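You operate a simulated robot arm through the tools that you are given. There is no shell and no other tool. Be economical: measure what you need, move in short steps, check, and stop when the job is done.

You run a simulated robot arm. Do the job below in one go: nothing can be reset, and whatever is moved stays where it is left.

TASK
Turn the orange dial to 6. Take the red disc and leave it in the grey tray. Take the 10 steel plug from the top of the white table and leave it on top of the yellow pad there. Fetch the white plug and stand it on the top of the white table. Stack the grease jar that says "L2" from the top of the white table on top of the grease jar labelled "L1". Turn the number thirty-three grey switch to on. Turn the number three red handle to 1. Stack the tin marked "paint" from the top of the wooden bench on top of the tin that says "grease". Do these in any order. Set down upright: white plug.

Only the result counts: the job must be done as asked and must still hold three seconds after the hand-in. Knocking over, shifting, dropping, spilling or breaking anything else fails it.

THE ROBOT
A 7-joint arm with a fingered hand on a trunk, on a base that drives. Base frame: it is fixed to the floor where the robot stands at the start and does not move with it; the origin is under the middle of the robot, x ahead of it, y to its left, z up; the surface under the hand at the start is at about z = 880. Units: mm, rad, N and s.
With the tool pointing down near the work surface it reaches from about 360 to 840 mm from the robot's upright axis, wherever it stands. Its first joint turns from -2.007 to 2.007 rad. Places, roughly: grease jar [500, -3500, 750]; grey tray (49x29x9 cm) [600, -2600, 800]; number thirty-three grey switch [800, -1900, 1300]; number three red handle [500, -1000, 900]; orange dial [500, 200, 900]; red disc (12x12x6 cm) [900, -2600, 800]; steel plug [500, -3250, 750]; tin [750, -250, 1000]; top of the white table [700, -3400, 700]; white plug (5x5x9 cm) [500, -3200, 300]; yellow pad (6x5x4 cm) [700, -3400, 800]. Payload 5 kg.
The TCP is the grasp point between the finger pads, 32 mm short of the fingertips. In the tool frame z runs along the fingers and y along their closing line. The gripper opens to 160 mm. The gripper's body begins 89 mm behind the TCP. The gripper is a hand of 4 fingers: y runs from the thumb to the fingers, the wrist lies at [0, 0, -267] in the tool frame, and closing takes about 1.5 s.
Orientation is told as [roll, pitch, yaw] about the base's x, y, z axes, in that order, counted from this pose: with the fingers straight down and closing along the base's y, the tool's x points along the base's -x, its y along +y and its z along -z.

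THE INTERFACE
- The arm moves only by the tool jog_arm. Its argument "deltas" is a list of rows, each a list of 7 numbers: the gripper command, from -1 (fully open) to 1 (shut), values between in proportion, then the shift along the tool's x, y, z in cm, then the turn, a rotation vector about the tool's x, y, z in rad. In form: [[hand, dx, dy, dz, wx, wy, wz], ...]. A call has 1 to 20 rows; each row shifts and turns the commanded pose from where the row before left it, along the tool's axes as they then stand. Rows are played at 5 a second. More than 50 mm and 0.15 rad between two rows, or a gripper value outside its range, and nothing of the call is played. Where a pose cannot be reached the arm comes as near as it can. A force on the tool above 40 N (or 10 N above the force at the start of the call, whichever is more), or a blocked arm, ends the call early, and 0.2 s more pass. The fingers move at their own pace (about 108 mm/s each) and stop on an object; they squeeze with about 32 N. The grip force told is the motor's: it shows also when the fingers shut on nothing. Time passes only in rows, and 0.2 s behind the last, so rows that do not move let the fingers close. The reply holds the time, the measured pose of the TCP, the force on the tool along the base axes, the opening and the grip force, in the units named above and with some noise, with the torque about the TCP (base axes, N m) and any sound that the robot's microphone picked up.
- Cameras (640 x 400 px; columns grow to the right, rows downward): "scene" is now at [3.2, 112.8, 1692.7]; the picture's right is [-0.57, -0.82, 0.00], its down [-0.64, 0.44, -0.64] and it looks along [0.52, -0.36, -0.77] (base axes); focal length 250 px, centre (320, 200). "wrist" rides on the gripper at [80, -4, -114] in the tool frame; the picture's right is [0.05, 1.00, 0.00], its down [-0.82, 0.04, -0.58] and it looks along [-0.58, 0.03, 0.82] (tool axes); focal length 265 px, centre (320, 200).
- get_image(camera): a new picture of that camera. It takes no simulated time.
- move_column(by): slides the trunk up (or, below 0, down) by that many mm; the arm and the scene camera ride with it, the base frame stays. It gives what a move gives, with no picture.
- drive_base(legs): drives the robot by 1 to 6 legs, each [ahead, turn to the left] in mm and rad, along the robot's own axes; the way and the turn of a leg run together, so that a leg with both is an arc; at most 1500 mm and 3.142 rad a leg. The arm and the cameras ride along, it lands a little off, and it stops where it bumps. It gives what a move gives.
- preshape(shape): the hand has 4 fingers and takes this shape, open, in about a second: jaw (thumb against the fingers, like two jaws); tri (thumb and two fingers); tip (a fingertip pinch); poke (one finger out to press); point (the index stretched); flat (the hand flat); cup (the hand cupped); fist (a fist). The gripper value then closes the fingers along that shape, each until it touches; the sizes above hold for jaw. It gives what a move gives, with no picture.
- pan_tilt(pan, tilt): turns the head with the scene camera to pan (to the left, within 2.705 rad either way) and tilt (down, from -0.506 to 1.204), counted from straight ahead of the robot. It gives what a move gives.
- measure_at(camera, pixels): for up to 12 pixels [column, row] of the newest picture of that camera ("zoom" is the newest enlarged one), the place [x, y, z] in the base frame of the surface seen there, good to about 3 mm. It takes no simulated time.
- enlarge(camera, box): a new picture of the part [left, top, right, bottom] of that camera's present view, enlarged. It takes no simulated time.
- close_job(): hands the job in; it is judged then, once.

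Keep the steps short. Do not move on a guess: measure, check each grasp and each placing, and mend mistakes. In all there are 131 turns and 144 pictures (those below and enlarged ones count). Leave the gripper open and the arm clear of the work at the hand-in unless told otherwise, and finish with a single line.

The tools are called after "Emit:" by a JSON object that holds its "fn" and its "kwargs". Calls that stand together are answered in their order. jog_arm: Moves the arm, as the interface text tells. Its arguments: {"type":"object","properties":{"deltas":{"type":"array","items":{"type":"array","items":{"type":"number"}}}},"required":["deltas"]} The other tools are called the same way: move_column (by) slides the trunk up or down; preshape (shape) gives the hand a shape; drive_base (legs) drives the base; pan_tilt (pan, tilt) turns the head that bears the scene camera; get_image (camera) takes a picture; measure_at (camera, pixels) gives the place of the surface under pixels of a picture; enlarge (camera, box) takes an enlarged picture of a part of a camera's view; close_job () hands the job in.

At the start:

```text
clock: 0.0
tcp_pos: [456.7, -50.0, 1273.4]
tool_rot: [0.0, -0.001, 0.0]
wrist_force: [-0.1, -1.0, -1.0]
torque: [0.02, -0.01, 0.01]
width: 160.1
finger_force: 0.0
shape: jaw
trunk travel left (down, up): [-825.0, 165.0]
robot x, y, heading: [2.7, -2.1, -0.002]
head pan, tilt: [-0.602, 0.881]
```

scene: 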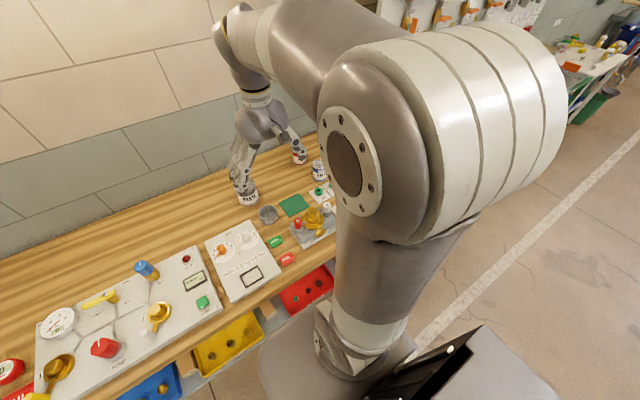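
wrist: 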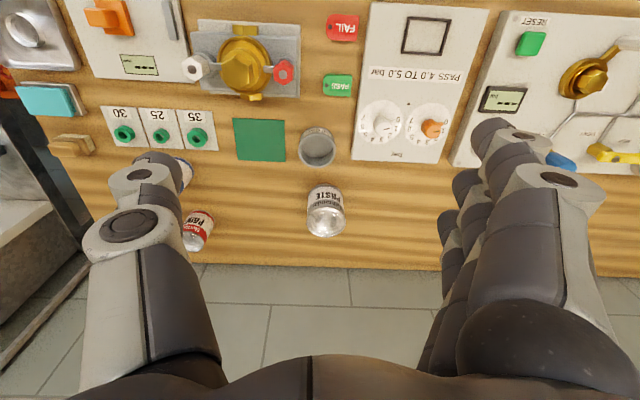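

The wrist view shows the dial panel (orange knob about (433,128)) and tins. I enlarge both for detail.

Emit:
{"fn": "enlarge", "kwargs": {"camera": "wrist", "box": [340, 0, 480, 170]}}

Emit:
{"fn": "enlarge", "kwargs": {"camera": "scene", "box": [180, 100, 350, 300]}}

Emit:
{"fn": "measure_at", "kwargs": {"camera": "wrist", "pixels": [[433, 128], [380, 122], [400, 130], [325, 195], [325, 225], [198, 225], [185, 170], [317, 140], [262, 140]]}}

```text
2.35 times, centred on (410, 85) of wrist
```

zoom: 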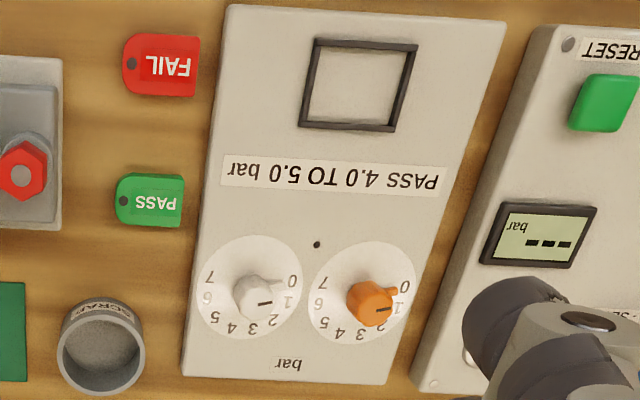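

```text
2.00 times, centred on (265, 200) of scene
```

zoom: 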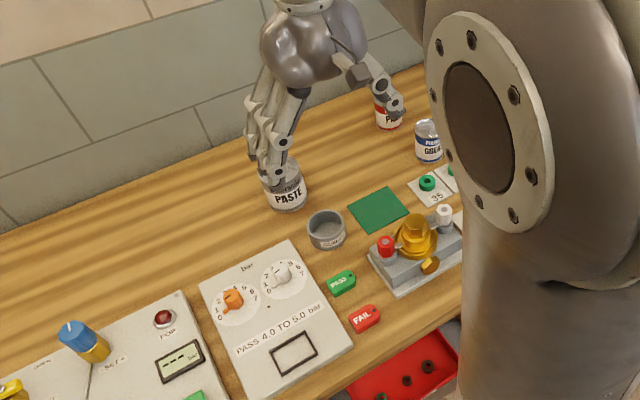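

```text
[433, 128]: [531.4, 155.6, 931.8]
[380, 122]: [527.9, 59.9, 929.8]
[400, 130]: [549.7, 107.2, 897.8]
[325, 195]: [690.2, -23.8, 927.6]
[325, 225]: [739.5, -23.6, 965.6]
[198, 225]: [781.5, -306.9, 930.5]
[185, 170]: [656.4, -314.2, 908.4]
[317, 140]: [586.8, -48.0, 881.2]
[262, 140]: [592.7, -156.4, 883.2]
```

I move the hand above the dial to get a clear view of its pointer.

Emit:
{"fn": "jog_arm", "kwargs": {"deltas": [[-1, -1.5, 4.1, -0.0, 0, 0, 0], [-1, -1.5, 4.1, 0, 0, 0, 0], [-1, -1.5, 4.1, 0, 0, 0, 0], [-1, -1.5, 4.1, 0, 0, 0, 0], [-1, -1.4, 4.1, 0, 0, 0, 0], [-1, 0, 0, 4.5, 0, 0, 0], [-1, 0, 0, 4.5, 0, 0, 0], [-1, 0, 0, 3, 0, 0, 0]]}}

Emit:
{"fn": "enlarge", "kwargs": {"camera": "wrist", "box": [220, 60, 420, 200]}}

```text
clock: 1.8
tcp_pos: [532.1, 155.6, 1153.5]
tool_rot: [-0.001, 0.002, -0.001]
wrist_force: [-0.3, 0.6, 0.5]
torque: [0.0, -0.01, -0.01]
width: 159.9
finger_force: 0.1
shape: jaw
trunk travel left (down, up): [-825.0, 165.0]
robot x, y, heading: [2.3, 4.4, 0.006]
head pan, tilt: [-0.602, 0.881]
```

```text
2.86 times, centred on (320, 130) of wrist
```

zoom: 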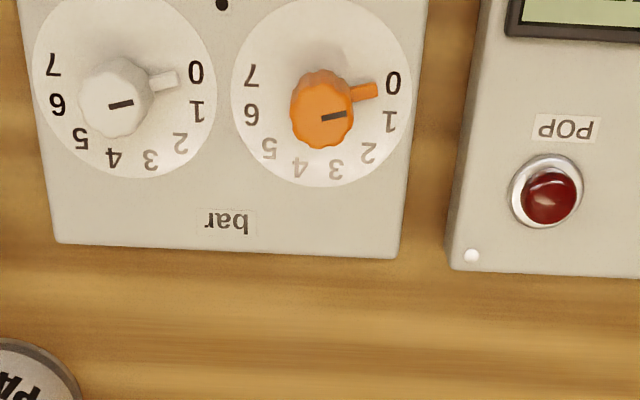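

Pointer sits at 0. I measure the knob, pointer and numerals.

Emit:
{"fn": "measure_at", "kwargs": {"camera": "zoom", "pixels": [[393, 84], [389, 121], [369, 152], [336, 168], [300, 166], [268, 147], [251, 114], [250, 74], [322, 105], [372, 90], [343, 114], [325, 118]]}}

```text
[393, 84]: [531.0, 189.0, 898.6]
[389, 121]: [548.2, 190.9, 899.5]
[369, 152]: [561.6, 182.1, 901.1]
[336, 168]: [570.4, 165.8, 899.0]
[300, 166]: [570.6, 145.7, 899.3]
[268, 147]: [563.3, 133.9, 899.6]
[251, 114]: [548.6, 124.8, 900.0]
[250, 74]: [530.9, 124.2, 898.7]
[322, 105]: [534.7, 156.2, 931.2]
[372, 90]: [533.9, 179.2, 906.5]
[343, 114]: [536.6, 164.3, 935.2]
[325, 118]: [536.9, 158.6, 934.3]
```

The dial's centre is about (538.7,156.6), 30° per number; pointer must go 180° clockwise to 6. I pre-turn the hand the other way, half closed, and look.

Emit:
{"fn": "jog_arm", "kwargs": {"deltas": [[0, -0.66, 0.1, 4, 0, 0, 0], [0, 0, 0, 4, 0, 0, 0], [0, 0, 0, 2, 0, 0, 0], [0, 0, 0, 0, 0, 0, -0.15], [0, 0, 0, 0, 0, 0, -0.15], [0, 0, 0, 0, 0, 0, -0.15], [0, 0, 0, 0, 0, 0, -0.15], [0, 0, 0, 0, 0, 0, -0.15], [0, 0, 0, 0, 0, 0, -0.15], [0, 0, 0, 0, 0, 0, -0.15], [0, 0, 0, 0, 0, 0, -0.15], [0, 0, 0, 0, 0, 0, -0.15], [0, 0, 0, 0, 0, 0, -0.15], [0, 0, 0, 0, 0, 0, -0.07], [0, 0, 0, 0, 0, 0, 0]]}}

Emit:
{"fn": "get_image", "kwargs": {"camera": "wrist"}}

Emit:
{"fn": "get_image", "kwargs": {"camera": "scene"}}

```text
clock: 5.0
tcp_pos: [537.7, 155.9, 1054.6]
tool_rot: [0.001, -0.001, 1.571]
wrist_force: [0.2, -0.6, 0.2]
torque: [0.02, -0.02, -0.03]
width: 80.6
finger_force: 0.1
shape: jaw
trunk travel left (down, up): [-825.0, 165.0]
robot x, y, heading: [-0.6, 2.4, 0.0]
head pan, tilt: [-0.602, 0.881]
```

```text
138 pictures are left
```

wrist: 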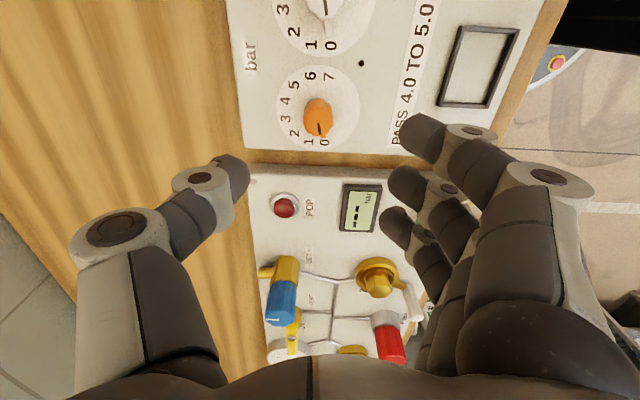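

```text
137 pictures are left
```

scene: 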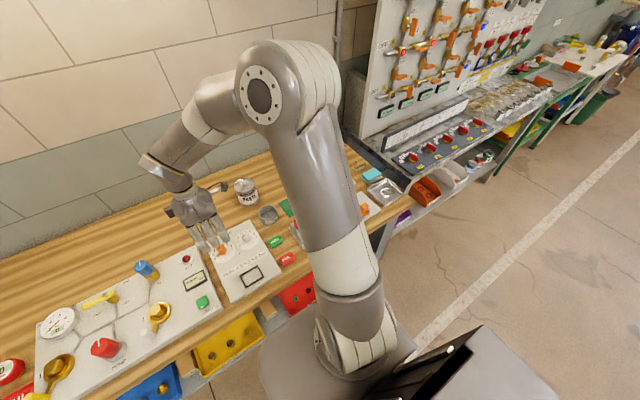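

Hand turned fine. I lower onto the knob (TCP z about 945) and close.

Emit:
{"fn": "jog_arm", "kwargs": {"deltas": [[0, -0.07, -0.1, 4, 0, 0, 0], [0, 0, 0, 4, 0, 0, 0], [0, 0, 0, 2.9, 0, 0, 0], [0, 0, 0, 0, 0, 0, 0], [0.6, 0, 0, 0, 0, 0, 0], [1, 0, 0, 0, 0, 0, 0], [1, 0, 0, 0, 0, 0, 0], [1, 0, 0, 0, 0, 0, 0], [1, 0, 0, 0, 0, 0, 0]]}}

Emit:
{"fn": "get_image", "kwargs": {"camera": "wrist"}}

```text
clock: 7.0
tcp_pos: [542.4, 156.2, 944.6]
tool_rot: [-0.001, 0.0, 1.568]
wrist_force: [13.7, 1.2, -2.8]
torque: [0.02, -0.13, -0.02]
width: 7.3
finger_force: 32.2
shape: jaw
trunk travel left (down, up): [-825.0, 165.0]
robot x, y, heading: [2.7, 2.5, 0.003]
head pan, tilt: [-0.602, 0.881]
```

```text
136 pictures are left
```

wrist: 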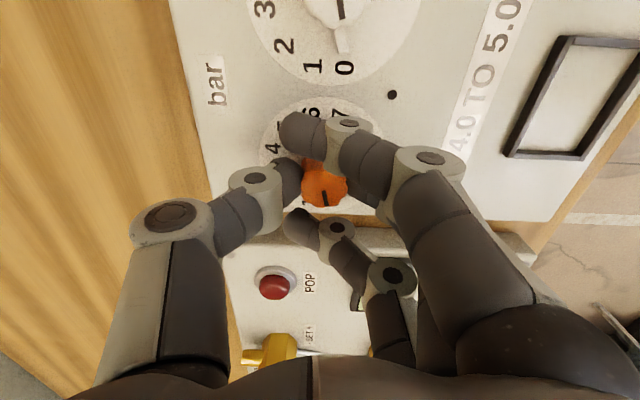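

The thumb and middle finger appear to hold the knob. I try a small turn and check.

Emit:
{"fn": "jog_arm", "kwargs": {"deltas": [[1, 0, 0, 0, 0, 0, 0.15], [1, 0, 0, 0, 0, 0, 0.15], [1, 0, 0, 0, 0, 0, 0.15], [1, 0, 0, 0, 0, 0, 0.15]]}}

Emit:
{"fn": "get_image", "kwargs": {"camera": "wrist"}}

```text
clock: 8.0
tcp_pos: [539.5, 154.4, 944.3]
tool_rot: [0.0, 0.0, 0.966]
wrist_force: [16.5, -9.0, 0.6]
torque: [-0.09, -0.28, 0.0]
width: 7.3
finger_force: 31.5
shape: jaw
trunk travel left (down, up): [-825.0, 165.0]
robot x, y, heading: [-0.5, -4.0, -0.001]
head pan, tilt: [-0.602, 0.881]
```

```text
135 pictures are left
```

wrist: 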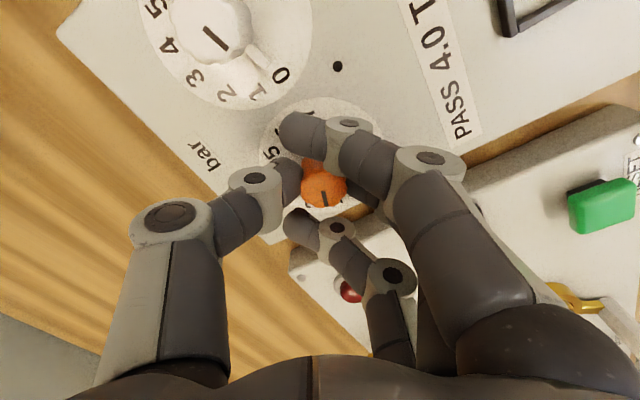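

The knob's mark turns with the hand. I keep turning toward a full 180°.

Emit:
{"fn": "jog_arm", "kwargs": {"deltas": [[1, 0, 0, 0, 0, 0, 0.15], [1, 0, 0, 0, 0, 0, 0.15], [1, 0, 0, 0, 0, 0, 0.15], [1, 0, 0, 0, 0, 0, 0.15], [1, 0, 0, 0, 0, 0, 0.15], [1, 0, 0, 0, 0, 0, 0.15], [1, 0, 0, 0, 0, 0, 0.15], [1, 0, 0, 0, 0, 0, 0.15], [1, 0, 0, 0, 0, 0, 0.15], [1, 0, 0, 0, 0, 0, 0.15], [1, 0, 0, 0, 0, 0, 0.15], [1, 0, 0, 0, 0, 0, 0.15], [1, 0, 0, 0, 0, 0, 0.15], [1, 0, 0, 0, 0, 0, 0.15], [1, 0, 0, 0, 0, 0, 0.15], [1, 0, 0, 0, 0, 0, 0.15], [1, 0, 0, 0, 0, 0, 0.13]]}}

Emit:
{"fn": "get_image", "kwargs": {"camera": "wrist"}}

```text
clock: 11.6
tcp_pos: [537.2, 158.0, 945.3]
tool_rot: [-0.002, 0.001, -1.56]
wrist_force: [-11.5, -1.7, -9.6]
torque: [-0.02, 0.07, -0.03]
width: 7.4
finger_force: 31.8
shape: jaw
trunk travel left (down, up): [-825.0, 165.0]
robot x, y, heading: [-2.7, -1.6, -0.002]
head pan, tilt: [-0.602, 0.881]
```

```text
134 pictures are left
```

wrist: 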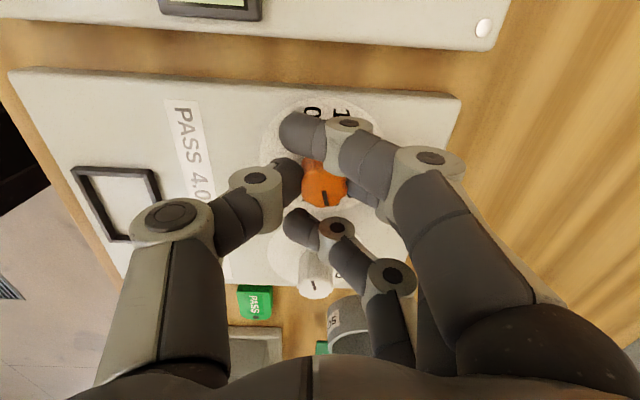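

Turn complete. I open half, lift, and look at the pointer.

Emit:
{"fn": "jog_arm", "kwargs": {"deltas": [[0.2, 0, 0, 0, 0, 0, 0], [0.1, 0, 0, 0, 0, 0, 0], [0, 0, 0, 0, 0, 0, 0], [0, 0, 0, -3, 0, 0, 0], [0, 0, 0, -5, 0, 0, 0], [0, 0, 0, -5, 0, 0, 0], [0, 0, 0, -5, 0, 0, 0], [0, 0, 0, -3, 0, 0, 0]]}}

Emit:
{"fn": "enlarge", "kwargs": {"camera": "wrist", "box": [220, 60, 420, 200]}}

```text
clock: 13.4
tcp_pos: [539.1, 156.9, 1155.4]
tool_rot: [0.001, 0.003, -1.557]
wrist_force: [0.0, -0.3, -0.4]
torque: [0.03, 0.03, -0.02]
width: 79.3
finger_force: 0.0
shape: jaw
trunk travel left (down, up): [-825.0, 165.0]
robot x, y, heading: [-3.7, 2.5, -0.002]
head pan, tilt: [-0.602, 0.881]
```

```text
2.86 times, centred on (320, 130) of wrist
```

zoom: 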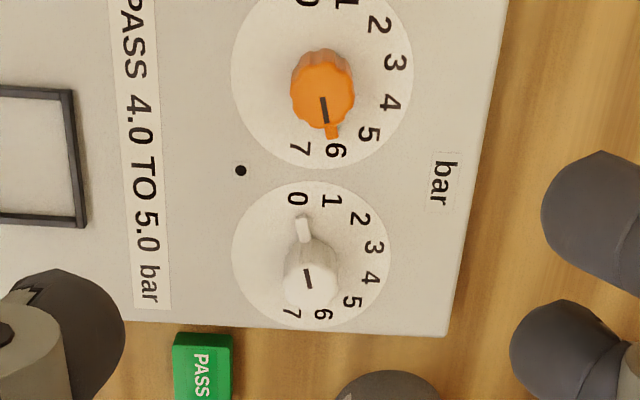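

Dial reads 6. Now I swing toward the tins at about (750,-300) for a look.

Emit:
{"fn": "jog_arm", "kwargs": {"deltas": [[0, 0, 0, -1, 0, 0, -0.15], [0, 0, 0, -1, 0, 0, -0.15], [0, 0, 0, -1, 0, 0, -0.15], [0, 0, 0, -1, 0, 0, -0.15], [0, 0, 0, -1, 0, 0, -0.15], [0, 0, 0, -1, 0, 0, -0.15], [0, 0, 0, -1, 0, 0, -0.15], [0, 0, 0, -1, 0, 0, -0.15], [0, 0, 0, -1, 0, 0, -0.15], [0, 0, 0, -1, 0, 0, -0.15], [-0.5, 0, 0, 0, 0, 0, -0.057], [-1, -1.1, -4.5, 0, 0, 0, 0], [-1, -1.1, -4.5, 0, 0, 0, 0], [-1, -1.1, -4.5, 0, 0, 0, 0], [-1, -1.1, -4.5, 0, 0, 0, 0], [-1, -1.1, -4.5, 0, 0, 0, 0], [-1, -1.1, -4.5, 0, 0, 0, 0], [-1, -1.1, -4.5, 0, 0, 0, 0], [-1, -1.1, -4.5, 0, 0, 0, 0], [-1, -1.1, -4.5, 0, 0, 0, 0]]}}

Emit:
{"fn": "get_image", "kwargs": {"camera": "wrist"}}

```text
clock: 17.6
tcp_pos: [637.6, -252.0, 1253.8]
tool_rot: [0.001, -0.001, -0.004]
wrist_force: [-0.2, -0.7, -1.1]
torque: [0.03, -0.01, -0.04]
width: 159.9
finger_force: 0.0
shape: jaw
trunk travel left (down, up): [-825.0, 165.0]
robot x, y, heading: [-3.1, -0.1, -0.004]
head pan, tilt: [-0.602, 0.881]
```

```text
132 pictures are left
```

wrist: 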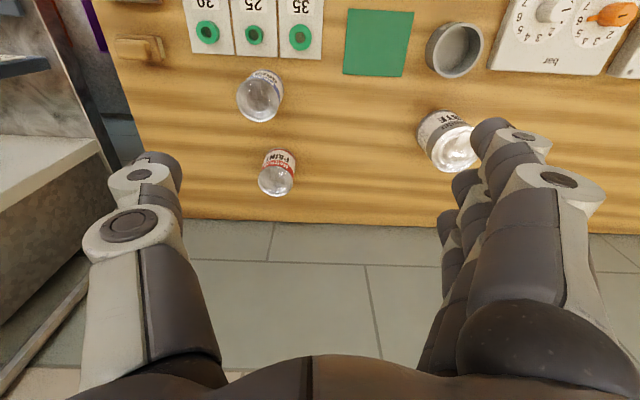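

I enlarge the tins and measure their tops.

Emit:
{"fn": "enlarge", "kwargs": {"camera": "wrist", "box": [210, 50, 350, 210]}}

Emit:
{"fn": "measure_at", "kwargs": {"camera": "wrist", "pixels": [[261, 102], [245, 100], [276, 103], [259, 118], [275, 182], [262, 182], [289, 182], [275, 192], [275, 172], [300, 170], [450, 150]]}}

```text
2.50 times, centred on (280, 130) of wrist
```

zoom: 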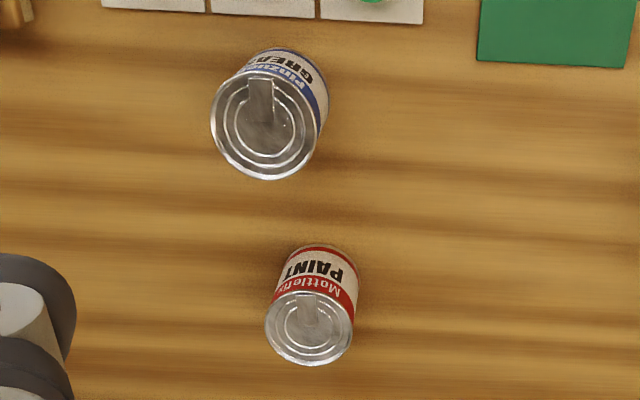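

```text
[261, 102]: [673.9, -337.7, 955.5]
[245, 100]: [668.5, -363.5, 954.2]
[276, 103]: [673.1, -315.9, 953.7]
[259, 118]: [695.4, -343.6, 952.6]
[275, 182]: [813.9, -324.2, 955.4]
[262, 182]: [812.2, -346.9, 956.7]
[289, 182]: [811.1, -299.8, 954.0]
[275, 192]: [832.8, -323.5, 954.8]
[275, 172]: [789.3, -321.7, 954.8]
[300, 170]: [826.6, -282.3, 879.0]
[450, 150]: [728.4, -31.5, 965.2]
```

GREASE tin centre about (671,-341), PAINT about (811,-322), both tops near z 955. PAINT lies beyond reach, so I drive 330 mm to the right.

Emit:
{"fn": "drive_base", "kwargs": {"legs": [[0, -1.571], [330, 0], [0, 1.571]]}}

Emit:
{"fn": "get_image", "kwargs": {"camera": "wrist"}}

```text
clock: 27.4
tcp_pos: [629.6, -589.4, 1255.3]
tool_rot: [-0.002, 0.001, -0.02]
wrist_force: [0.0, 0.7, 0.1]
torque: [-0.04, 0.02, -0.01]
width: 159.9
finger_force: 0.0
shape: jaw
trunk travel left (down, up): [-825.0, 165.0]
robot x, y, heading: [-2.6, -327.2, -0.018]
head pan, tilt: [-0.602, 0.881]
```

```text
130 pictures are left
```

wrist: 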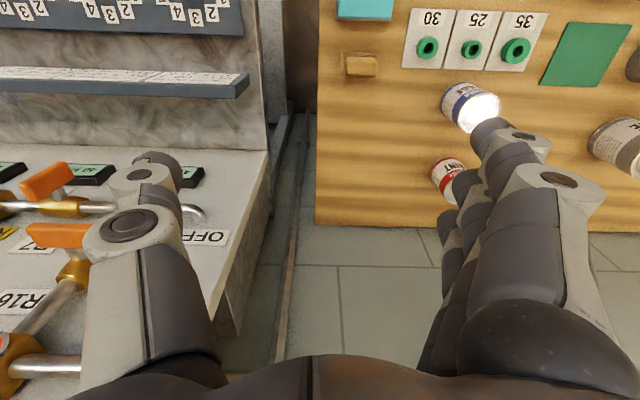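

Now I move above the PAINT tin and re-measure both tins.

Emit:
{"fn": "jog_arm", "kwargs": {"deltas": [[-1, -2.6, 3.8, 0, 0, 0, -0.02], [-1, -2.6, 3.8, 0, 0, 0, 0], [-1, -2.6, 3.8, 0, 0, 0, 0], [-1, -2.6, 3.8, 0, 0, 0, 0], [-1, -2.6, 3.8, 0, 0, 0, 0], [-1, -2.6, 3.8, 0, 0, 0, 0], [-1, -2.5, 3.8, 0, 0, 0, 0], [-1, 0, 0, 4, 0, 0, 0], [-1, 0, 0, 4, 0, 0, 0], [-1, 0, 0, 4, 0, 0, 0], [-1, 0, 0, 0, 0, 0, 0]]}}

Emit:
{"fn": "get_image", "kwargs": {"camera": "wrist"}}

```text
clock: 29.8
tcp_pos: [815.5, -334.3, 1136.5]
tool_rot: [0.0, 0.003, -0.001]
wrist_force: [0.4, 0.4, 0.2]
torque: [-0.01, -0.03, -0.01]
width: 159.7
finger_force: 0.1
shape: jaw
out of reach, approached as far as the arm can: row 6, 7, 8, 9, 10
trunk travel left (down, up): [-825.0, 165.0]
robot x, y, heading: [-3.8, -325.6, -0.019]
head pan, tilt: [-0.602, 0.881]
```

```text
129 pictures are left
```

wrist: 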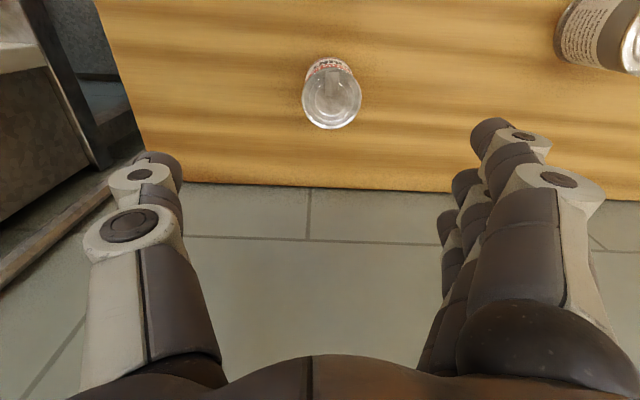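

I measure the tin's top rim around (331,100).

Emit:
{"fn": "measure_at", "kwargs": {"camera": "wrist", "pixels": [[331, 98], [305, 98], [358, 98], [331, 126], [331, 72]]}}

```text
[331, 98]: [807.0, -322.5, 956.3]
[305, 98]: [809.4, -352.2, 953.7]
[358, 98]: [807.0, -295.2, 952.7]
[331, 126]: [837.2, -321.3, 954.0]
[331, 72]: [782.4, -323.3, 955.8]
```

Tin centre (809,-323), radius about 28. I descend with the hand open, then check alignment before the last step.

Emit:
{"fn": "jog_arm", "kwargs": {"deltas": [[-1, 0.65, 1.1, 4, 0, 0, 0], [-1, 0, 0, 4, 0, 0, 0], [-1, 0, 0, 4, 0, 0, 0], [-1, 0, 0, 2, 0, 0, 0], [-1, 0, 0, 0, 0, 0, 0]]}}

```text
clock: 31.0
tcp_pos: [835.7, -323.4, 999.4]
tool_rot: [0.0, 0.004, 0.0]
wrist_force: [-0.1, -0.5, 0.0]
torque: [0.0, -0.02, -0.02]
width: 159.9
finger_force: 0.0
shape: jaw
out of reach, approached as far as the arm can: row 1, 2, 3
trunk travel left (down, up): [-825.0, 165.0]
robot x, y, heading: [-4.7, -322.9, -0.012]
head pan, tilt: [-0.602, 0.881]
```

The commanded x had run ahead; I pull back 27 mm and go down a bit.

Emit:
{"fn": "jog_arm", "kwargs": {"deltas": [[-1, 2.67, 0, 0, 0, 0, 0], [-1, 0, 0, 1, 0, 0, 0], [-1, 0, 0, 0, 0, 0, 0]]}}

Emit:
{"fn": "get_image", "kwargs": {"camera": "wrist"}}

```text
clock: 31.8
tcp_pos: [837.2, -323.4, 990.8]
tool_rot: [0.002, 0.004, -0.003]
wrist_force: [-0.1, 1.4, 0.2]
torque: [0.0, 0.01, 0.02]
width: 160.0
finger_force: 0.0
shape: jaw
out of reach, approached as far as the arm can: row 1
trunk travel left (down, up): [-825.0, 165.0]
robot x, y, heading: [-2.1, -325.2, -0.016]
head pan, tilt: [-0.602, 0.881]
```

```text
128 pictures are left
```

wrist: 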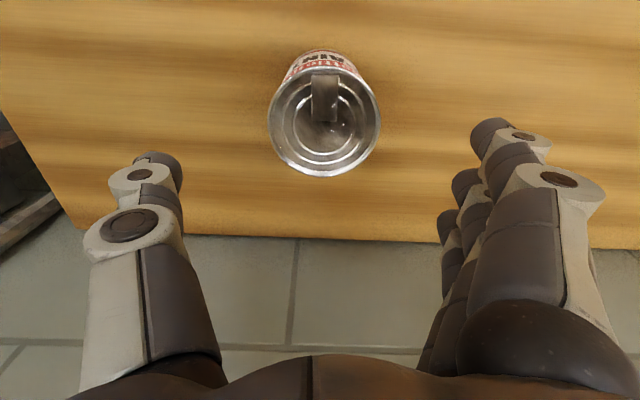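

Emit:
{"fn": "jog_arm", "kwargs": {"deltas": [[-1, 2.8, 0, 0, 0, 0, 0], [-1, 0, 0, 0, 0, 0, 0]]}}

Emit:
{"fn": "get_image", "kwargs": {"camera": "wrist"}}

```text
clock: 32.4
tcp_pos: [838.1, -324.6, 991.2]
tool_rot: [-0.001, 0.001, -0.001]
wrist_force: [-0.4, 0.0, 0.1]
torque: [-0.03, 0.03, 0.0]
width: 159.9
finger_force: 0.1
shape: jaw
out of reach, approached as far as the arm can: row 1
trunk travel left (down, up): [-825.0, 165.0]
robot x, y, heading: [-1.2, -328.1, -0.019]
head pan, tilt: [-0.602, 0.881]
```

```text
127 pictures are left
```

wrist: 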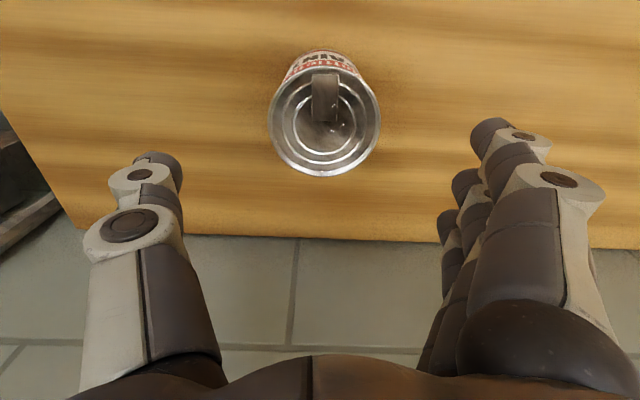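

The arm seems jammed near a joint limit. I try moving up and inward in small rows.

Emit:
{"fn": "jog_arm", "kwargs": {"deltas": [[-1, 1, 0, -2, 0, 0, 0], [-1, 2, 0, -2, 0, 0, 0], [-1, 2, 0, -2, 0, 0, 0], [-1, 0, 0, 0, 0, 0, 0]]}}

```text
clock: 33.4
tcp_pos: [830.7, -324.5, 1055.8]
tool_rot: [0.001, 0.004, -0.003]
wrist_force: [0.6, 0.3, -0.3]
torque: [-0.02, 0.02, 0.02]
width: 159.7
finger_force: 0.0
shape: jaw
out of reach, approached as far as the arm can: row 1, 2, 3
trunk travel left (down, up): [-825.0, 165.0]
robot x, y, heading: [-6.2, -324.5, -0.013]
head pan, tilt: [-0.602, 0.881]
```

Emit:
{"fn": "jog_arm", "kwargs": {"deltas": [[-1, 4.5, 0, 0, 0, 0, 0], [-1, 4.5, 0, 0, 0, 0, 0], [-1, 0, 0, 0, 0, 0, 0]]}}

```text
clock: 34.2
tcp_pos: [830.0, -323.4, 1064.9]
tool_rot: [0.0, 0.003, -0.002]
wrist_force: [0.0, -0.7, 0.5]
torque: [0.0, 0.0, 0.01]
width: 159.9
finger_force: 0.1
shape: jaw
out of reach, approached as far as the arm can: row 1, 2
trunk travel left (down, up): [-825.0, 165.0]
robot x, y, heading: [-1.5, -328.9, -0.021]
head pan, tilt: [-0.602, 0.881]
```

The arm may be fully stretched. I look at it with the scene camera.

Emit:
{"fn": "pan_tilt", "kwargs": {"pan": 0.0, "tilt": 0.5}}

Emit:
{"fn": "get_image", "kwargs": {"camera": "scene"}}

```text
clock: 35.2
tcp_pos: [828.9, -323.7, 1064.8]
tool_rot: [0.0, 0.001, -0.002]
wrist_force: [-0.1, -0.2, 0.4]
torque: [0.0, 0.01, 0.02]
width: 159.9
finger_force: 0.0
shape: jaw
trunk travel left (down, up): [-825.0, 165.0]
robot x, y, heading: [-2.7, -326.1, -0.019]
head pan, tilt: [0.0, 0.499]
```

```text
126 pictures are left
```

scene: 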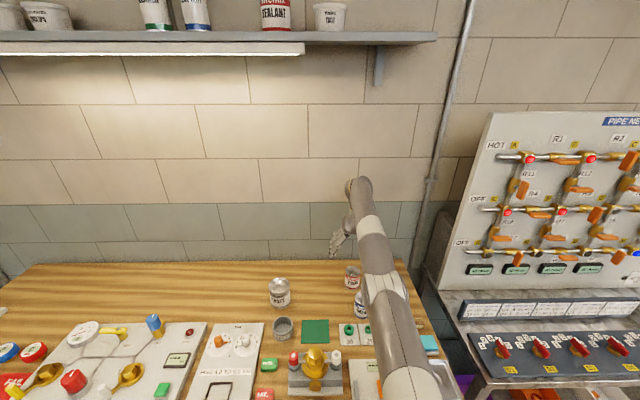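

The arm is straight (singular). I try an inward pull together with a tilt to unlock the elbow.

Emit:
{"fn": "jog_arm", "kwargs": {"deltas": [[-1, 3, 0, -3, 0, 0.12, 0], [-1, 3, 0, -3, 0, 0.12, 0], [-1, 3, 0, -3, 0, 0.12, 0], [-1, 0, 0, 0, 0, 0, 0]]}}

```text
clock: 36.2
tcp_pos: [721.2, -302.3, 1146.9]
tool_rot: [0.001, 0.364, -0.003]
wrist_force: [0.6, 0.5, -0.4]
torque: [0.01, 0.05, 0.01]
width: 159.9
finger_force: 0.1
shape: jaw
out of reach, approached as far as the arm can: row 1, 2, 3
trunk travel left (down, up): [-825.0, 165.0]
robot x, y, heading: [-3.9, -326.0, -0.016]
head pan, tilt: [0.0, 0.499]
```

Emit:
{"fn": "jog_arm", "kwargs": {"deltas": [[-1, 4.5, 0, 1.7, 0, 0, 0], [-1, 4.5, 0, 1.7, 0, 0, 0], [-1, 0, 0, 0, 0, 0, 0]]}}

```text
clock: 37.0
tcp_pos: [622.9, -302.3, 1148.8]
tool_rot: [-0.001, 0.36, -0.001]
wrist_force: [0.4, -0.7, 0.2]
torque: [0.0, 0.0, -0.01]
width: 159.9
finger_force: 0.0
shape: jaw
trunk travel left (down, up): [-825.0, 165.0]
robot x, y, heading: [-2.1, -328.3, -0.018]
head pan, tilt: [0.0, 0.499]
```

Unlocked. I straighten the tool and approach lower, where the reach is greater.

Emit:
{"fn": "jog_arm", "kwargs": {"deltas": [[-1, 0, 0, 0, 0, -0.12, 0], [-1, 0, 0, 0, 0, -0.12, 0], [-1, 0, 0, 0, 0, -0.12, 0], [-1, -2, -0.4, 3.5, 0, 0, 0], [-1, -2, -0.4, 3.5, 0, 0, 0], [-1, -3, -0.5, 2, 0, 0, 0], [-1, -3, -0.4, 1.5, 0, 0, 0], [-1, -3, -0.4, 0.5, 0, 0, 0], [-1, -3.4, 0, 0, 0, 0, 0], [-1, 0, 0, 0, 0, 0, 0]]}}

```text
clock: 39.2
tcp_pos: [786.5, -324.4, 1038.1]
tool_rot: [0.0, -0.003, -0.002]
wrist_force: [-0.5, 0.6, 0.1]
torque: [0.0, -0.03, -0.02]
width: 160.1
finger_force: 0.1
shape: jaw
trunk travel left (down, up): [-825.0, 165.0]
robot x, y, heading: [2.9, -324.1, -0.018]
head pan, tilt: [0.0, 0.499]
```

Good. Final 22 mm forward, then straight down around the tin and close.

Emit:
{"fn": "jog_arm", "kwargs": {"deltas": [[-1, -2.2, 0.1, 1, 0, 0, 0], [-1, 0, 0, 3, 0, 0, 0], [-1, 0, 0, 3.5, 0, 0, 0], [-1, 0, 0, 3.5, 0, 0, 0], [-1, 0, 0, 0, 0, 0, 0]]}}

Emit:
{"fn": "get_image", "kwargs": {"camera": "wrist"}}

```text
clock: 40.4
tcp_pos: [808.2, -322.6, 926.7]
tool_rot: [0.0, -0.001, -0.001]
wrist_force: [-0.2, -0.5, -1.6]
torque: [0.0, -0.05, 0.02]
width: 159.8
finger_force: 0.1
shape: jaw
trunk travel left (down, up): [-825.0, 165.0]
robot x, y, heading: [-1.9, -327.7, -0.021]
head pan, tilt: [0.0, 0.499]
```

```text
125 pictures are left
```

wrist: 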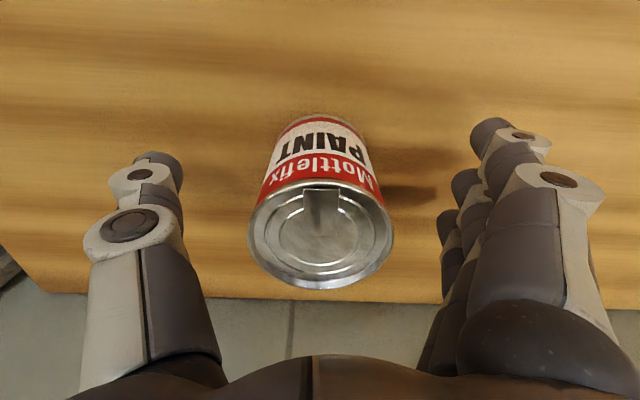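

Tin is centred between the fingers. I close and lift.

Emit:
{"fn": "jog_arm", "kwargs": {"deltas": [[0, 0, 0, 0, 0, 0, 0], [0.3, 0, 0, 0, 0, 0, 0], [1, 0, 0, 0, 0, 0, 0], [1, 0, 0, 0, 0, 0, 0], [1, 0, 0, 0, 0, 0, 0], [1, 0, 0, 0, 0, 0, 0], [1, 0, 0, -1, 0, 0, 0], [1, 0, 0, -2, 0, 0, 0], [1, 0, 0, 0, 0, 0, 0]]}}

Emit:
{"fn": "get_image", "kwargs": {"camera": "wrist"}}

```text
clock: 42.4
tcp_pos: [807.8, -323.2, 957.9]
tool_rot: [0.0, 0.003, -0.001]
wrist_force: [0.1, -0.8, -3.4]
torque: [-0.01, 0.02, 0.02]
width: 45.9
finger_force: 32.0
shape: jaw
trunk travel left (down, up): [-825.0, 165.0]
robot x, y, heading: [2.7, -324.5, -0.017]
head pan, tilt: [0.0, 0.499]
```

```text
124 pictures are left
```

wrist: 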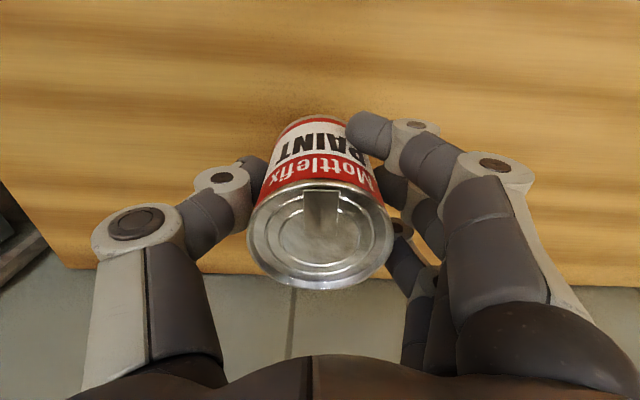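

Held. I check tin's position in the hand, and raise it.

Emit:
{"fn": "measure_at", "kwargs": {"camera": "wrist", "pixels": [[321, 240], [252, 240], [390, 240], [321, 284], [321, 195]]}}

Emit:
{"fn": "jog_arm", "kwargs": {"deltas": [[1, 0, 0, -4, 0, 0, 0], [1, 0, 0, -4, 0, 0, 0], [1, 3, -0.4, 0, 0, 0, 0], [1, 3, -0.4, 0, 0, 0, 0], [1, 0, 0, 0, 0, 0, 0]]}}

Emit:
{"fn": "get_image", "kwargs": {"camera": "wrist"}}

```text
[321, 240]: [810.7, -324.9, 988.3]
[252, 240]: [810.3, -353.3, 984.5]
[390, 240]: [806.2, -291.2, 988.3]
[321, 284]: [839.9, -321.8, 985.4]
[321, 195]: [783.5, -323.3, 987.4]
```

```text
clock: 43.6
tcp_pos: [748.6, -331.2, 1039.5]
tool_rot: [0.002, 0.0, 0.0]
wrist_force: [0.2, 0.6, -3.6]
torque: [0.02, -0.01, 0.02]
width: 45.5
finger_force: 31.6
shape: jaw
trunk travel left (down, up): [-825.0, 165.0]
robot x, y, heading: [-3.0, -325.2, -0.018]
head pan, tilt: [0.0, 0.499]
```

```text
123 pictures are left
```

wrist: 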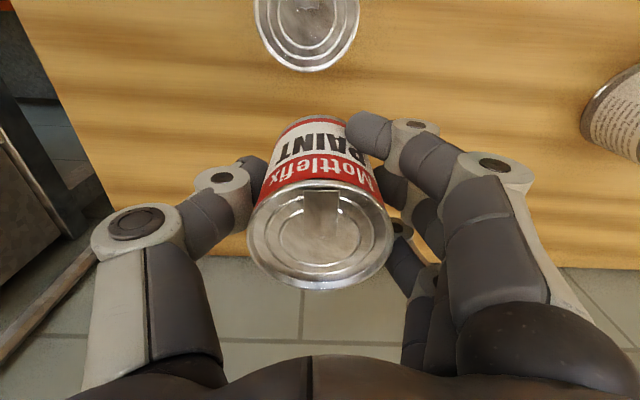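

I measure the GREASE rim more exactly.

Emit:
{"fn": "measure_at", "kwargs": {"camera": "wrist", "pixels": [[307, 68], [307, 10], [258, 25], [355, 25], [307, 30], [270, 55], [343, 56]]}}

```text
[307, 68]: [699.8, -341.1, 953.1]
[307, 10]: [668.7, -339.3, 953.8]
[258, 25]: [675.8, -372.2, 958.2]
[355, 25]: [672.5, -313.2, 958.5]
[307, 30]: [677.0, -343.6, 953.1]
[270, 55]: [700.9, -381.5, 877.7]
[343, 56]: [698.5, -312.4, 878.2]
```

Grease centre ≈ (671,-342), rim z ≈ 957. I move over it and lower to just above.

Emit:
{"fn": "jog_arm", "kwargs": {"deltas": [[1, 2.7, -0.4, 0, 0, 0, 0], [1, 2.7, -0.4, 0, 0, 0, 0], [1, 2.7, -0.3, 0, 0, 0, 0], [1, 0, 0, 0, 0, 0, 0], [1, 0, 0, 2, 0, 0, 0], [1, 0, 0, 0, 0, 0, 0]]}}

Emit:
{"fn": "get_image", "kwargs": {"camera": "wrist"}}

Emit:
{"fn": "get_image", "kwargs": {"camera": "scene"}}

```text
clock: 45.0
tcp_pos: [667.0, -341.2, 1019.3]
tool_rot: [0.0, 0.0, -0.002]
wrist_force: [0.7, 1.1, -2.7]
torque: [0.0, -0.04, 0.03]
width: 45.8
finger_force: 32.2
shape: jaw
trunk travel left (down, up): [-825.0, 165.0]
robot x, y, heading: [-6.9, -327.0, -0.021]
head pan, tilt: [0.0, 0.499]
```

```text
122 pictures are left
```

wrist: 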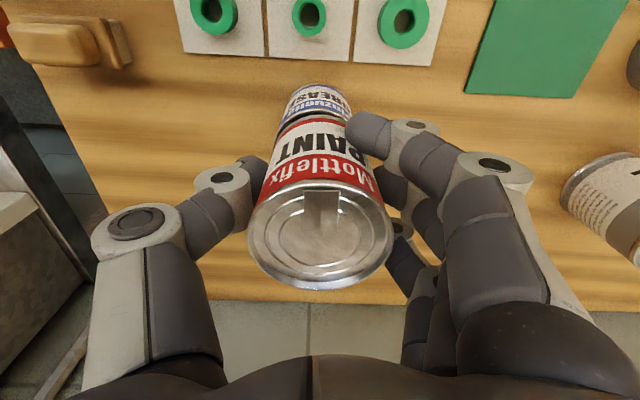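

```text
121 pictures are left
```

scene: 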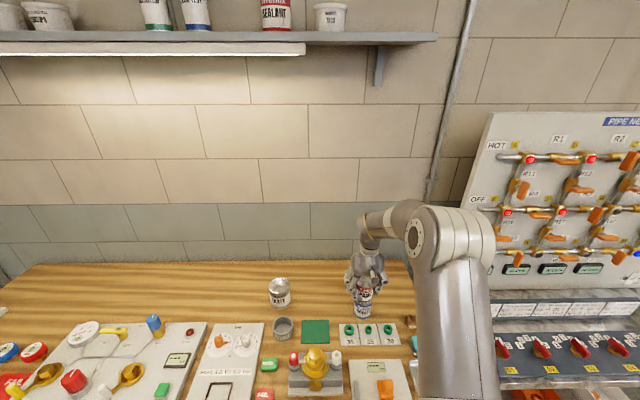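

Aligned. I lower gently in small steps to contact.

Emit:
{"fn": "jog_arm", "kwargs": {"deltas": [[1, 0, 0, 0.8, 0, 0, 0], [1, 0, 0, 0.3, 0, 0, 0], [1, 0, 0, 0.3, 0, 0, 0], [1, 0, 0, 0.2, 0, 0, 0], [1, 0, 0, 0, 0, 0, 0]]}}

Emit:
{"fn": "enlarge", "kwargs": {"camera": "scene", "box": [320, 230, 420, 330]}}

```text
clock: 46.2
tcp_pos: [668.0, -341.2, 1006.6]
tool_rot: [0.0, -0.006, -0.003]
wrist_force: [2.4, -1.3, 28.4]
torque: [-0.06, -0.11, 0.01]
width: 46.3
finger_force: 32.0
shape: jaw
trunk travel left (down, up): [-825.0, 165.0]
robot x, y, heading: [-4.5, -328.0, -0.023]
head pan, tilt: [0.0, 0.499]
```

```text
4.00 times, centred on (370, 280) of scene
```

zoom: 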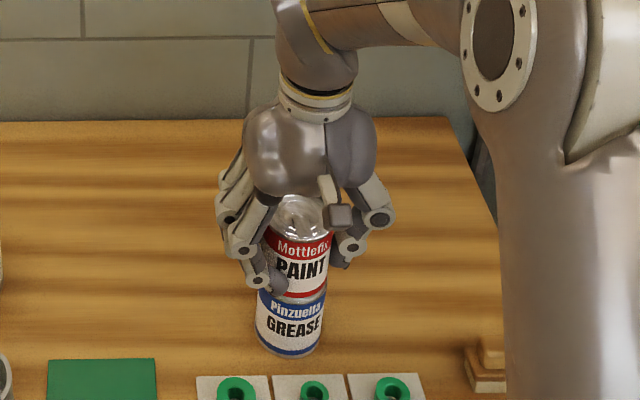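

Contact made (28 N). I ease up 1.5 mm, open, and rise.

Emit:
{"fn": "jog_arm", "kwargs": {"deltas": [[1, 0, 0, -0.15, 0, 0, 0], [0.3, 0, 0, 0, 0, 0, 0], [-0.2, 0, 0, 0, 0, 0, 0], [-0.6, 0, 0, 0, 0, 0, 0], [-1, 0, 0, 0, 0, 0, 0], [-1, 0, 0, 0, 0, 0, 0], [-1, 0, 0, -4, 0, 0, 0], [-1, 0, 0, -4, 0, 0, 0], [-1, 0, 0, -5, 0, 0, 0]]}}

Emit:
{"fn": "get_image", "kwargs": {"camera": "wrist"}}

Emit:
{"fn": "enlarge", "kwargs": {"camera": "scene", "box": [320, 230, 420, 330]}}

```text
clock: 48.2
tcp_pos: [666.1, -340.9, 1136.5]
tool_rot: [-0.001, 0.0, -0.001]
wrist_force: [-0.8, 0.8, 0.5]
torque: [0.02, -0.03, -0.03]
width: 159.6
finger_force: 0.0
shape: jaw
trunk travel left (down, up): [-825.0, 165.0]
robot x, y, heading: [-3.0, -325.2, -0.017]
head pan, tilt: [0.0, 0.499]
```

```text
119 pictures are left
```

wrist: 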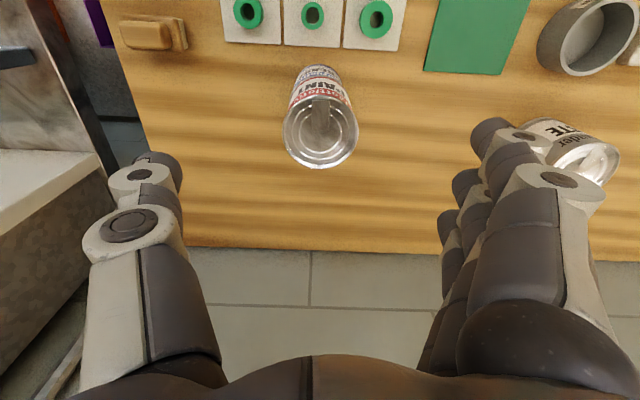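

```text
4.00 times, centred on (370, 280) of scene
```

zoom: 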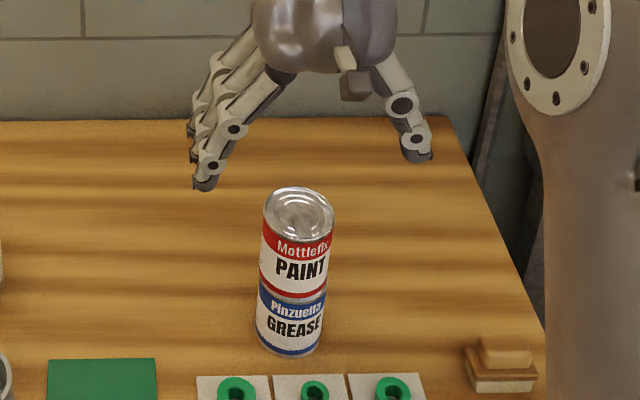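

Stack stands well. I retract the arm and drive to the red handles near y −1000.

Emit:
{"fn": "jog_arm", "kwargs": {"deltas": [[-1, 0, 0, -4.5, 0, 0, 0], [-1, 0, 0, -4.5, 0, 0, 0], [-1, 4, 0, -2, 0, 0, 0], [-1, 4, 0, -1, 0, 0, 0], [-1, 4, 0, 0, 0, 0, 0], [-1, 4, 0, 0, 0, 0, 0], [-1, 4, 0, 0, 0, 0, 0], [-1, 2, 0, 0, 0, 0, 0]]}}

Emit:
{"fn": "drive_base", "kwargs": {"legs": [[0, -1.553], [620, 0], [0, 1.571]]}}

Emit:
{"fn": "pan_tilt", "kwargs": {"pan": 0.0, "tilt": 0.55}}

Emit:
{"fn": "get_image", "kwargs": {"camera": "scene"}}

Emit:
{"fn": "get_image", "kwargs": {"camera": "wrist"}}

```text
clock: 50.0
tcp_pos: [446.3, -341.4, 1253.8]
tool_rot: [0.0, -0.002, -0.001]
wrist_force: [-0.8, 0.1, 0.3]
torque: [0.01, -0.01, 0.01]
width: 159.9
finger_force: 0.1
shape: jaw
trunk travel left (down, up): [-825.0, 165.0]
robot x, y, heading: [-2.1, -326.6, -0.016]
head pan, tilt: [0.0, 0.499]
```

```text
clock: 61.1
tcp_pos: [451.9, -957.2, 1256.7]
tool_rot: [0.001, 0.0, 0.017]
wrist_force: [-0.2, 0.7, -0.8]
torque: [0.01, 0.0, 0.01]
width: 159.9
finger_force: 0.0
shape: jaw
trunk travel left (down, up): [-825.0, 165.0]
robot x, y, heading: [4.6, -949.4, 0.002]
head pan, tilt: [0.0, 0.499]
```

```text
clock: 61.7
tcp_pos: [452.0, -955.7, 1256.0]
tool_rot: [-0.001, 0.0, 0.016]
wrist_force: [0.3, -0.1, 0.0]
torque: [0.0, 0.02, 0.0]
width: 159.8
finger_force: 0.1
shape: jaw
trunk travel left (down, up): [-825.0, 165.0]
robot x, y, heading: [1.1, -950.0, 0.001]
head pan, tilt: [0.0, 0.55]
```

```text
117 pictures are left
```

scene: 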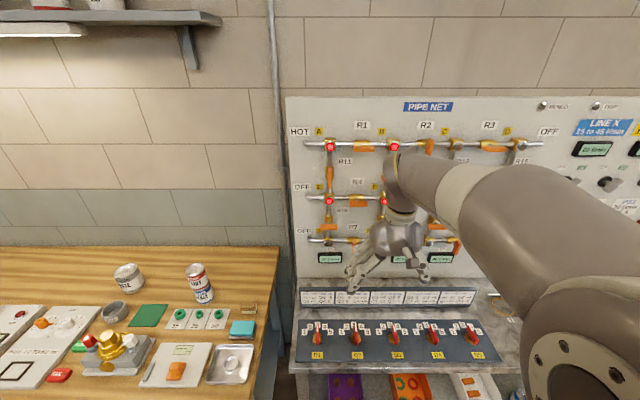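

```text
116 pictures are left
```

wrist: 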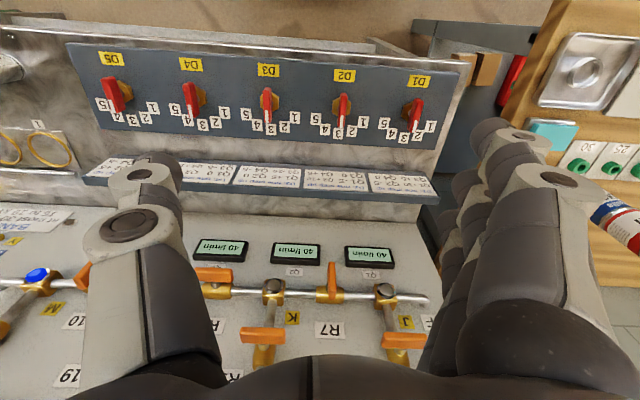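

Handles D1–D5 visible; D3 at (269,105) in the wrist view. I enlarge and measure.

Emit:
{"fn": "enlarge", "kwargs": {"camera": "wrist", "box": [220, 50, 320, 150]}}

Emit:
{"fn": "measure_at", "kwargs": {"camera": "zoom", "pixels": [[318, 127], [445, 252], [420, 300], [362, 315], [293, 305], [375, 220], [302, 180], [310, 225], [318, 270], [295, 200], [330, 260], [450, 150]]}}

Emit:
{"fn": "enlarge", "kwargs": {"camera": "scene", "box": [350, 280, 440, 370]}}

```text
4.00 times, centred on (270, 100) of wrist
```

zoom: 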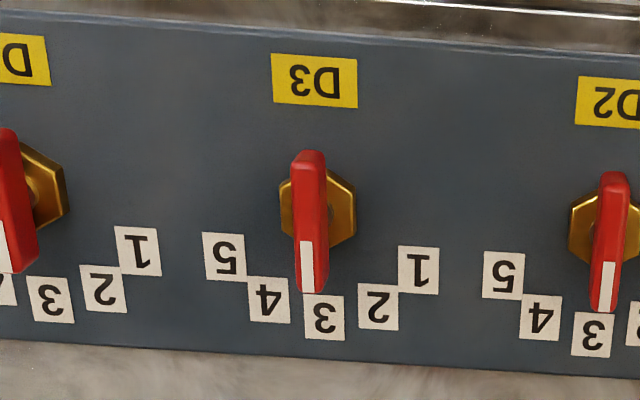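

```text
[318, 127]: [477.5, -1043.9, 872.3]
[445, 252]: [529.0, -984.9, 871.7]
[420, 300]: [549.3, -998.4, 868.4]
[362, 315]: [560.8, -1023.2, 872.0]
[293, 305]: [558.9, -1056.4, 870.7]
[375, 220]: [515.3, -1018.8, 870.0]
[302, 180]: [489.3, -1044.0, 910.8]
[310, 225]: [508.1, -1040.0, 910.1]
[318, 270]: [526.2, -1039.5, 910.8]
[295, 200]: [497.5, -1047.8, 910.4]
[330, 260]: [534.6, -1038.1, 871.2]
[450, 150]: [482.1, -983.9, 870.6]
```

```text
4.44 times, centred on (395, 325) of scene
```

zoom: 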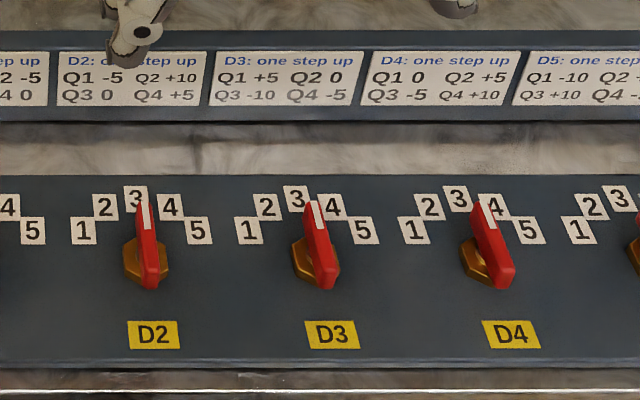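

D3 points at 3, must go to 1 (toward +y). I measure the labels and the handle ends.

Emit:
{"fn": "enlarge", "kwargs": {"camera": "wrist", "box": [220, 50, 320, 150]}}

Emit:
{"fn": "measure_at", "kwargs": {"camera": "zoom", "pixels": [[418, 270], [378, 307], [324, 318], [268, 299], [224, 256], [285, 208], [350, 210], [325, 240], [310, 157], [308, 286], [340, 180], [299, 165]]}}

```text
4.00 times, centred on (270, 100) of wrist
```

zoom: 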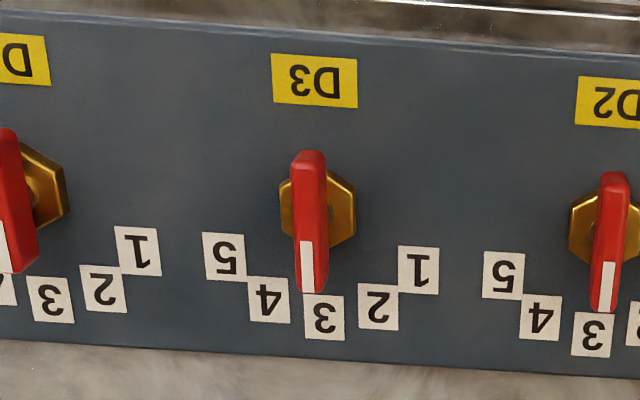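

```text
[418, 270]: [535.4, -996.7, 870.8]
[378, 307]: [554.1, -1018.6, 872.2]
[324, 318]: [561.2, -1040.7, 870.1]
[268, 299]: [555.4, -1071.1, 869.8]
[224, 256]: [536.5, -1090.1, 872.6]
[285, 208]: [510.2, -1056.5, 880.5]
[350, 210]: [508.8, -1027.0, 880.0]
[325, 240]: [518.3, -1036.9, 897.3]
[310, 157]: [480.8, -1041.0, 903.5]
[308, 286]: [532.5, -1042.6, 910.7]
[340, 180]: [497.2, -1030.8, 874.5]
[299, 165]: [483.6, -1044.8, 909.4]
```

Centre ≈ (506,-1043), steps about 0.5 rad; I need +1.0 rad about base z. I measure the label strip for clearance and move above D3.

Emit:
{"fn": "measure_at", "kwargs": {"camera": "wrist", "pixels": [[270, 165], [270, 185], [270, 200], [290, 255]]}}

Emit:
{"fn": "jog_arm", "kwargs": {"deltas": [[0, -1.4, -2.2, 1, 0, 0, 0.016], [0, -1.4, -2.2, 4, 0, 0, 0], [0, -1.4, -2.2, 4, 0, 0, 0], [0, -1.3, -2.1, 4, 0, 0, 0], [0, 0, 0, 4, 0, 0, 0], [0, 0, 0, 4, 0, 0, 0], [0, 0, 0, 3, 0, 0, 0], [0, 0, 0, 0, 0, 0, 0]]}}

Emit:
{"fn": "get_image", "kwargs": {"camera": "wrist"}}

```text
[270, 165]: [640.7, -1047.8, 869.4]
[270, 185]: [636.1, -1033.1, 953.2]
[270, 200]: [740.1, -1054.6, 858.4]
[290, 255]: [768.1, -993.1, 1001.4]
```

```text
clock: 63.5
tcp_pos: [507.6, -1043.7, 1015.3]
tool_rot: [0.0, 0.0, 0.0]
wrist_force: [-0.1, -0.4, -0.3]
torque: [-0.02, -0.02, -0.01]
width: 80.5
finger_force: 0.1
shape: jaw
trunk travel left (down, up): [-825.0, 165.0]
robot x, y, heading: [4.5, -951.1, 0.002]
head pan, tilt: [0.0, 0.55]
```

```text
112 pictures are left
```

wrist: 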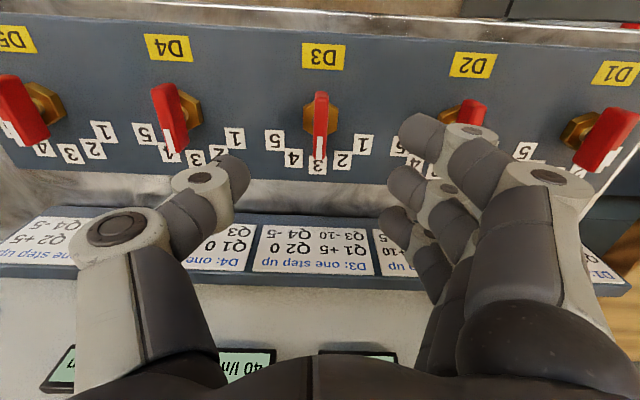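

Aligned over D3. I lower to TCP z ≈ 918 and close.

Emit:
{"fn": "jog_arm", "kwargs": {"deltas": [[0, 0, 0, 4, 0, 0, 0], [0, 0, 0, 4, 0, 0, 0], [0, 0, 0, 1.7, 0, 0, 0], [0, 0, 0, 0, 0, 0, 0], [0.6, 0, 0, 0, 0, 0, 0], [1, 0, 0, 0, 0, 0, 0], [1, 0, 0, 0, 0, 0, 0], [1, 0, 0, 0, 0, 0, 0], [1, 0, 0, 0, 0, 0, 0]]}}

Emit:
{"fn": "get_image", "kwargs": {"camera": "wrist"}}

```text
clock: 65.5
tcp_pos: [507.7, -1042.3, 918.3]
tool_rot: [0.002, 0.001, 0.0]
wrist_force: [-0.8, 0.4, -4.2]
torque: [0.05, 0.03, 0.05]
width: 6.3
finger_force: 32.3
shape: jaw
trunk travel left (down, up): [-825.0, 165.0]
robot x, y, heading: [0.5, -946.5, -0.004]
head pan, tilt: [0.0, 0.55]
```

```text
111 pictures are left
```

wrist: 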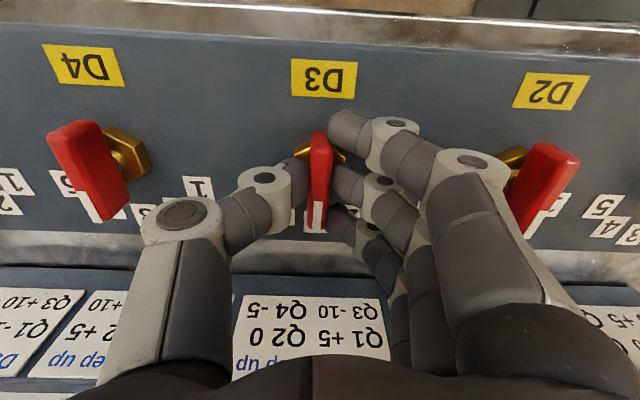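

Bar gripped well. I turn it +1.0 rad.

Emit:
{"fn": "jog_arm", "kwargs": {"deltas": [[1, 0, 0, 0, 0, 0, -0.14], [1, 0, 0, 0, 0, 0, -0.14], [1, 0, 0, 0, 0, 0, -0.14], [1, 0, 0, 0, 0, 0, -0.14], [1, 0, 0, 0, 0, 0, -0.14], [1, 0, 0, 0, 0, 0, -0.14], [1, 0, 0, 0, 0, 0, -0.14], [1, 0, 0, 0, 0, 0, -0.03], [1, 0, 0, 0, 0, 0, 0]]}}

Emit:
{"fn": "get_image", "kwargs": {"camera": "wrist"}}

```text
clock: 67.5
tcp_pos: [508.6, -1045.6, 919.5]
tool_rot: [-0.002, -0.001, 1.01]
wrist_force: [3.7, -8.9, 6.7]
torque: [-0.17, -0.05, 0.01]
width: 6.1
finger_force: 32.4
shape: jaw
trunk travel left (down, up): [-825.0, 165.0]
robot x, y, heading: [0.8, -949.3, -0.006]
head pan, tilt: [0.0, 0.55]
```

```text
110 pictures are left
```

wrist: 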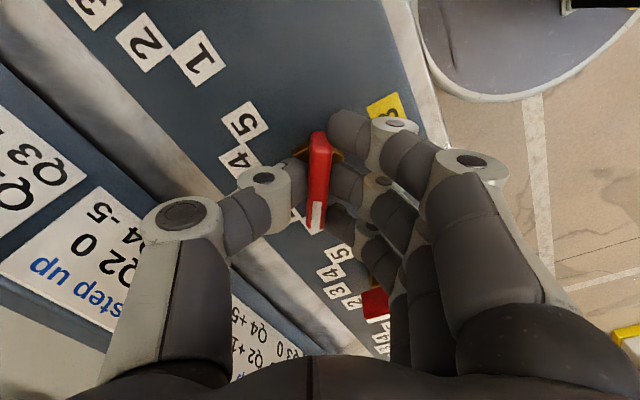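

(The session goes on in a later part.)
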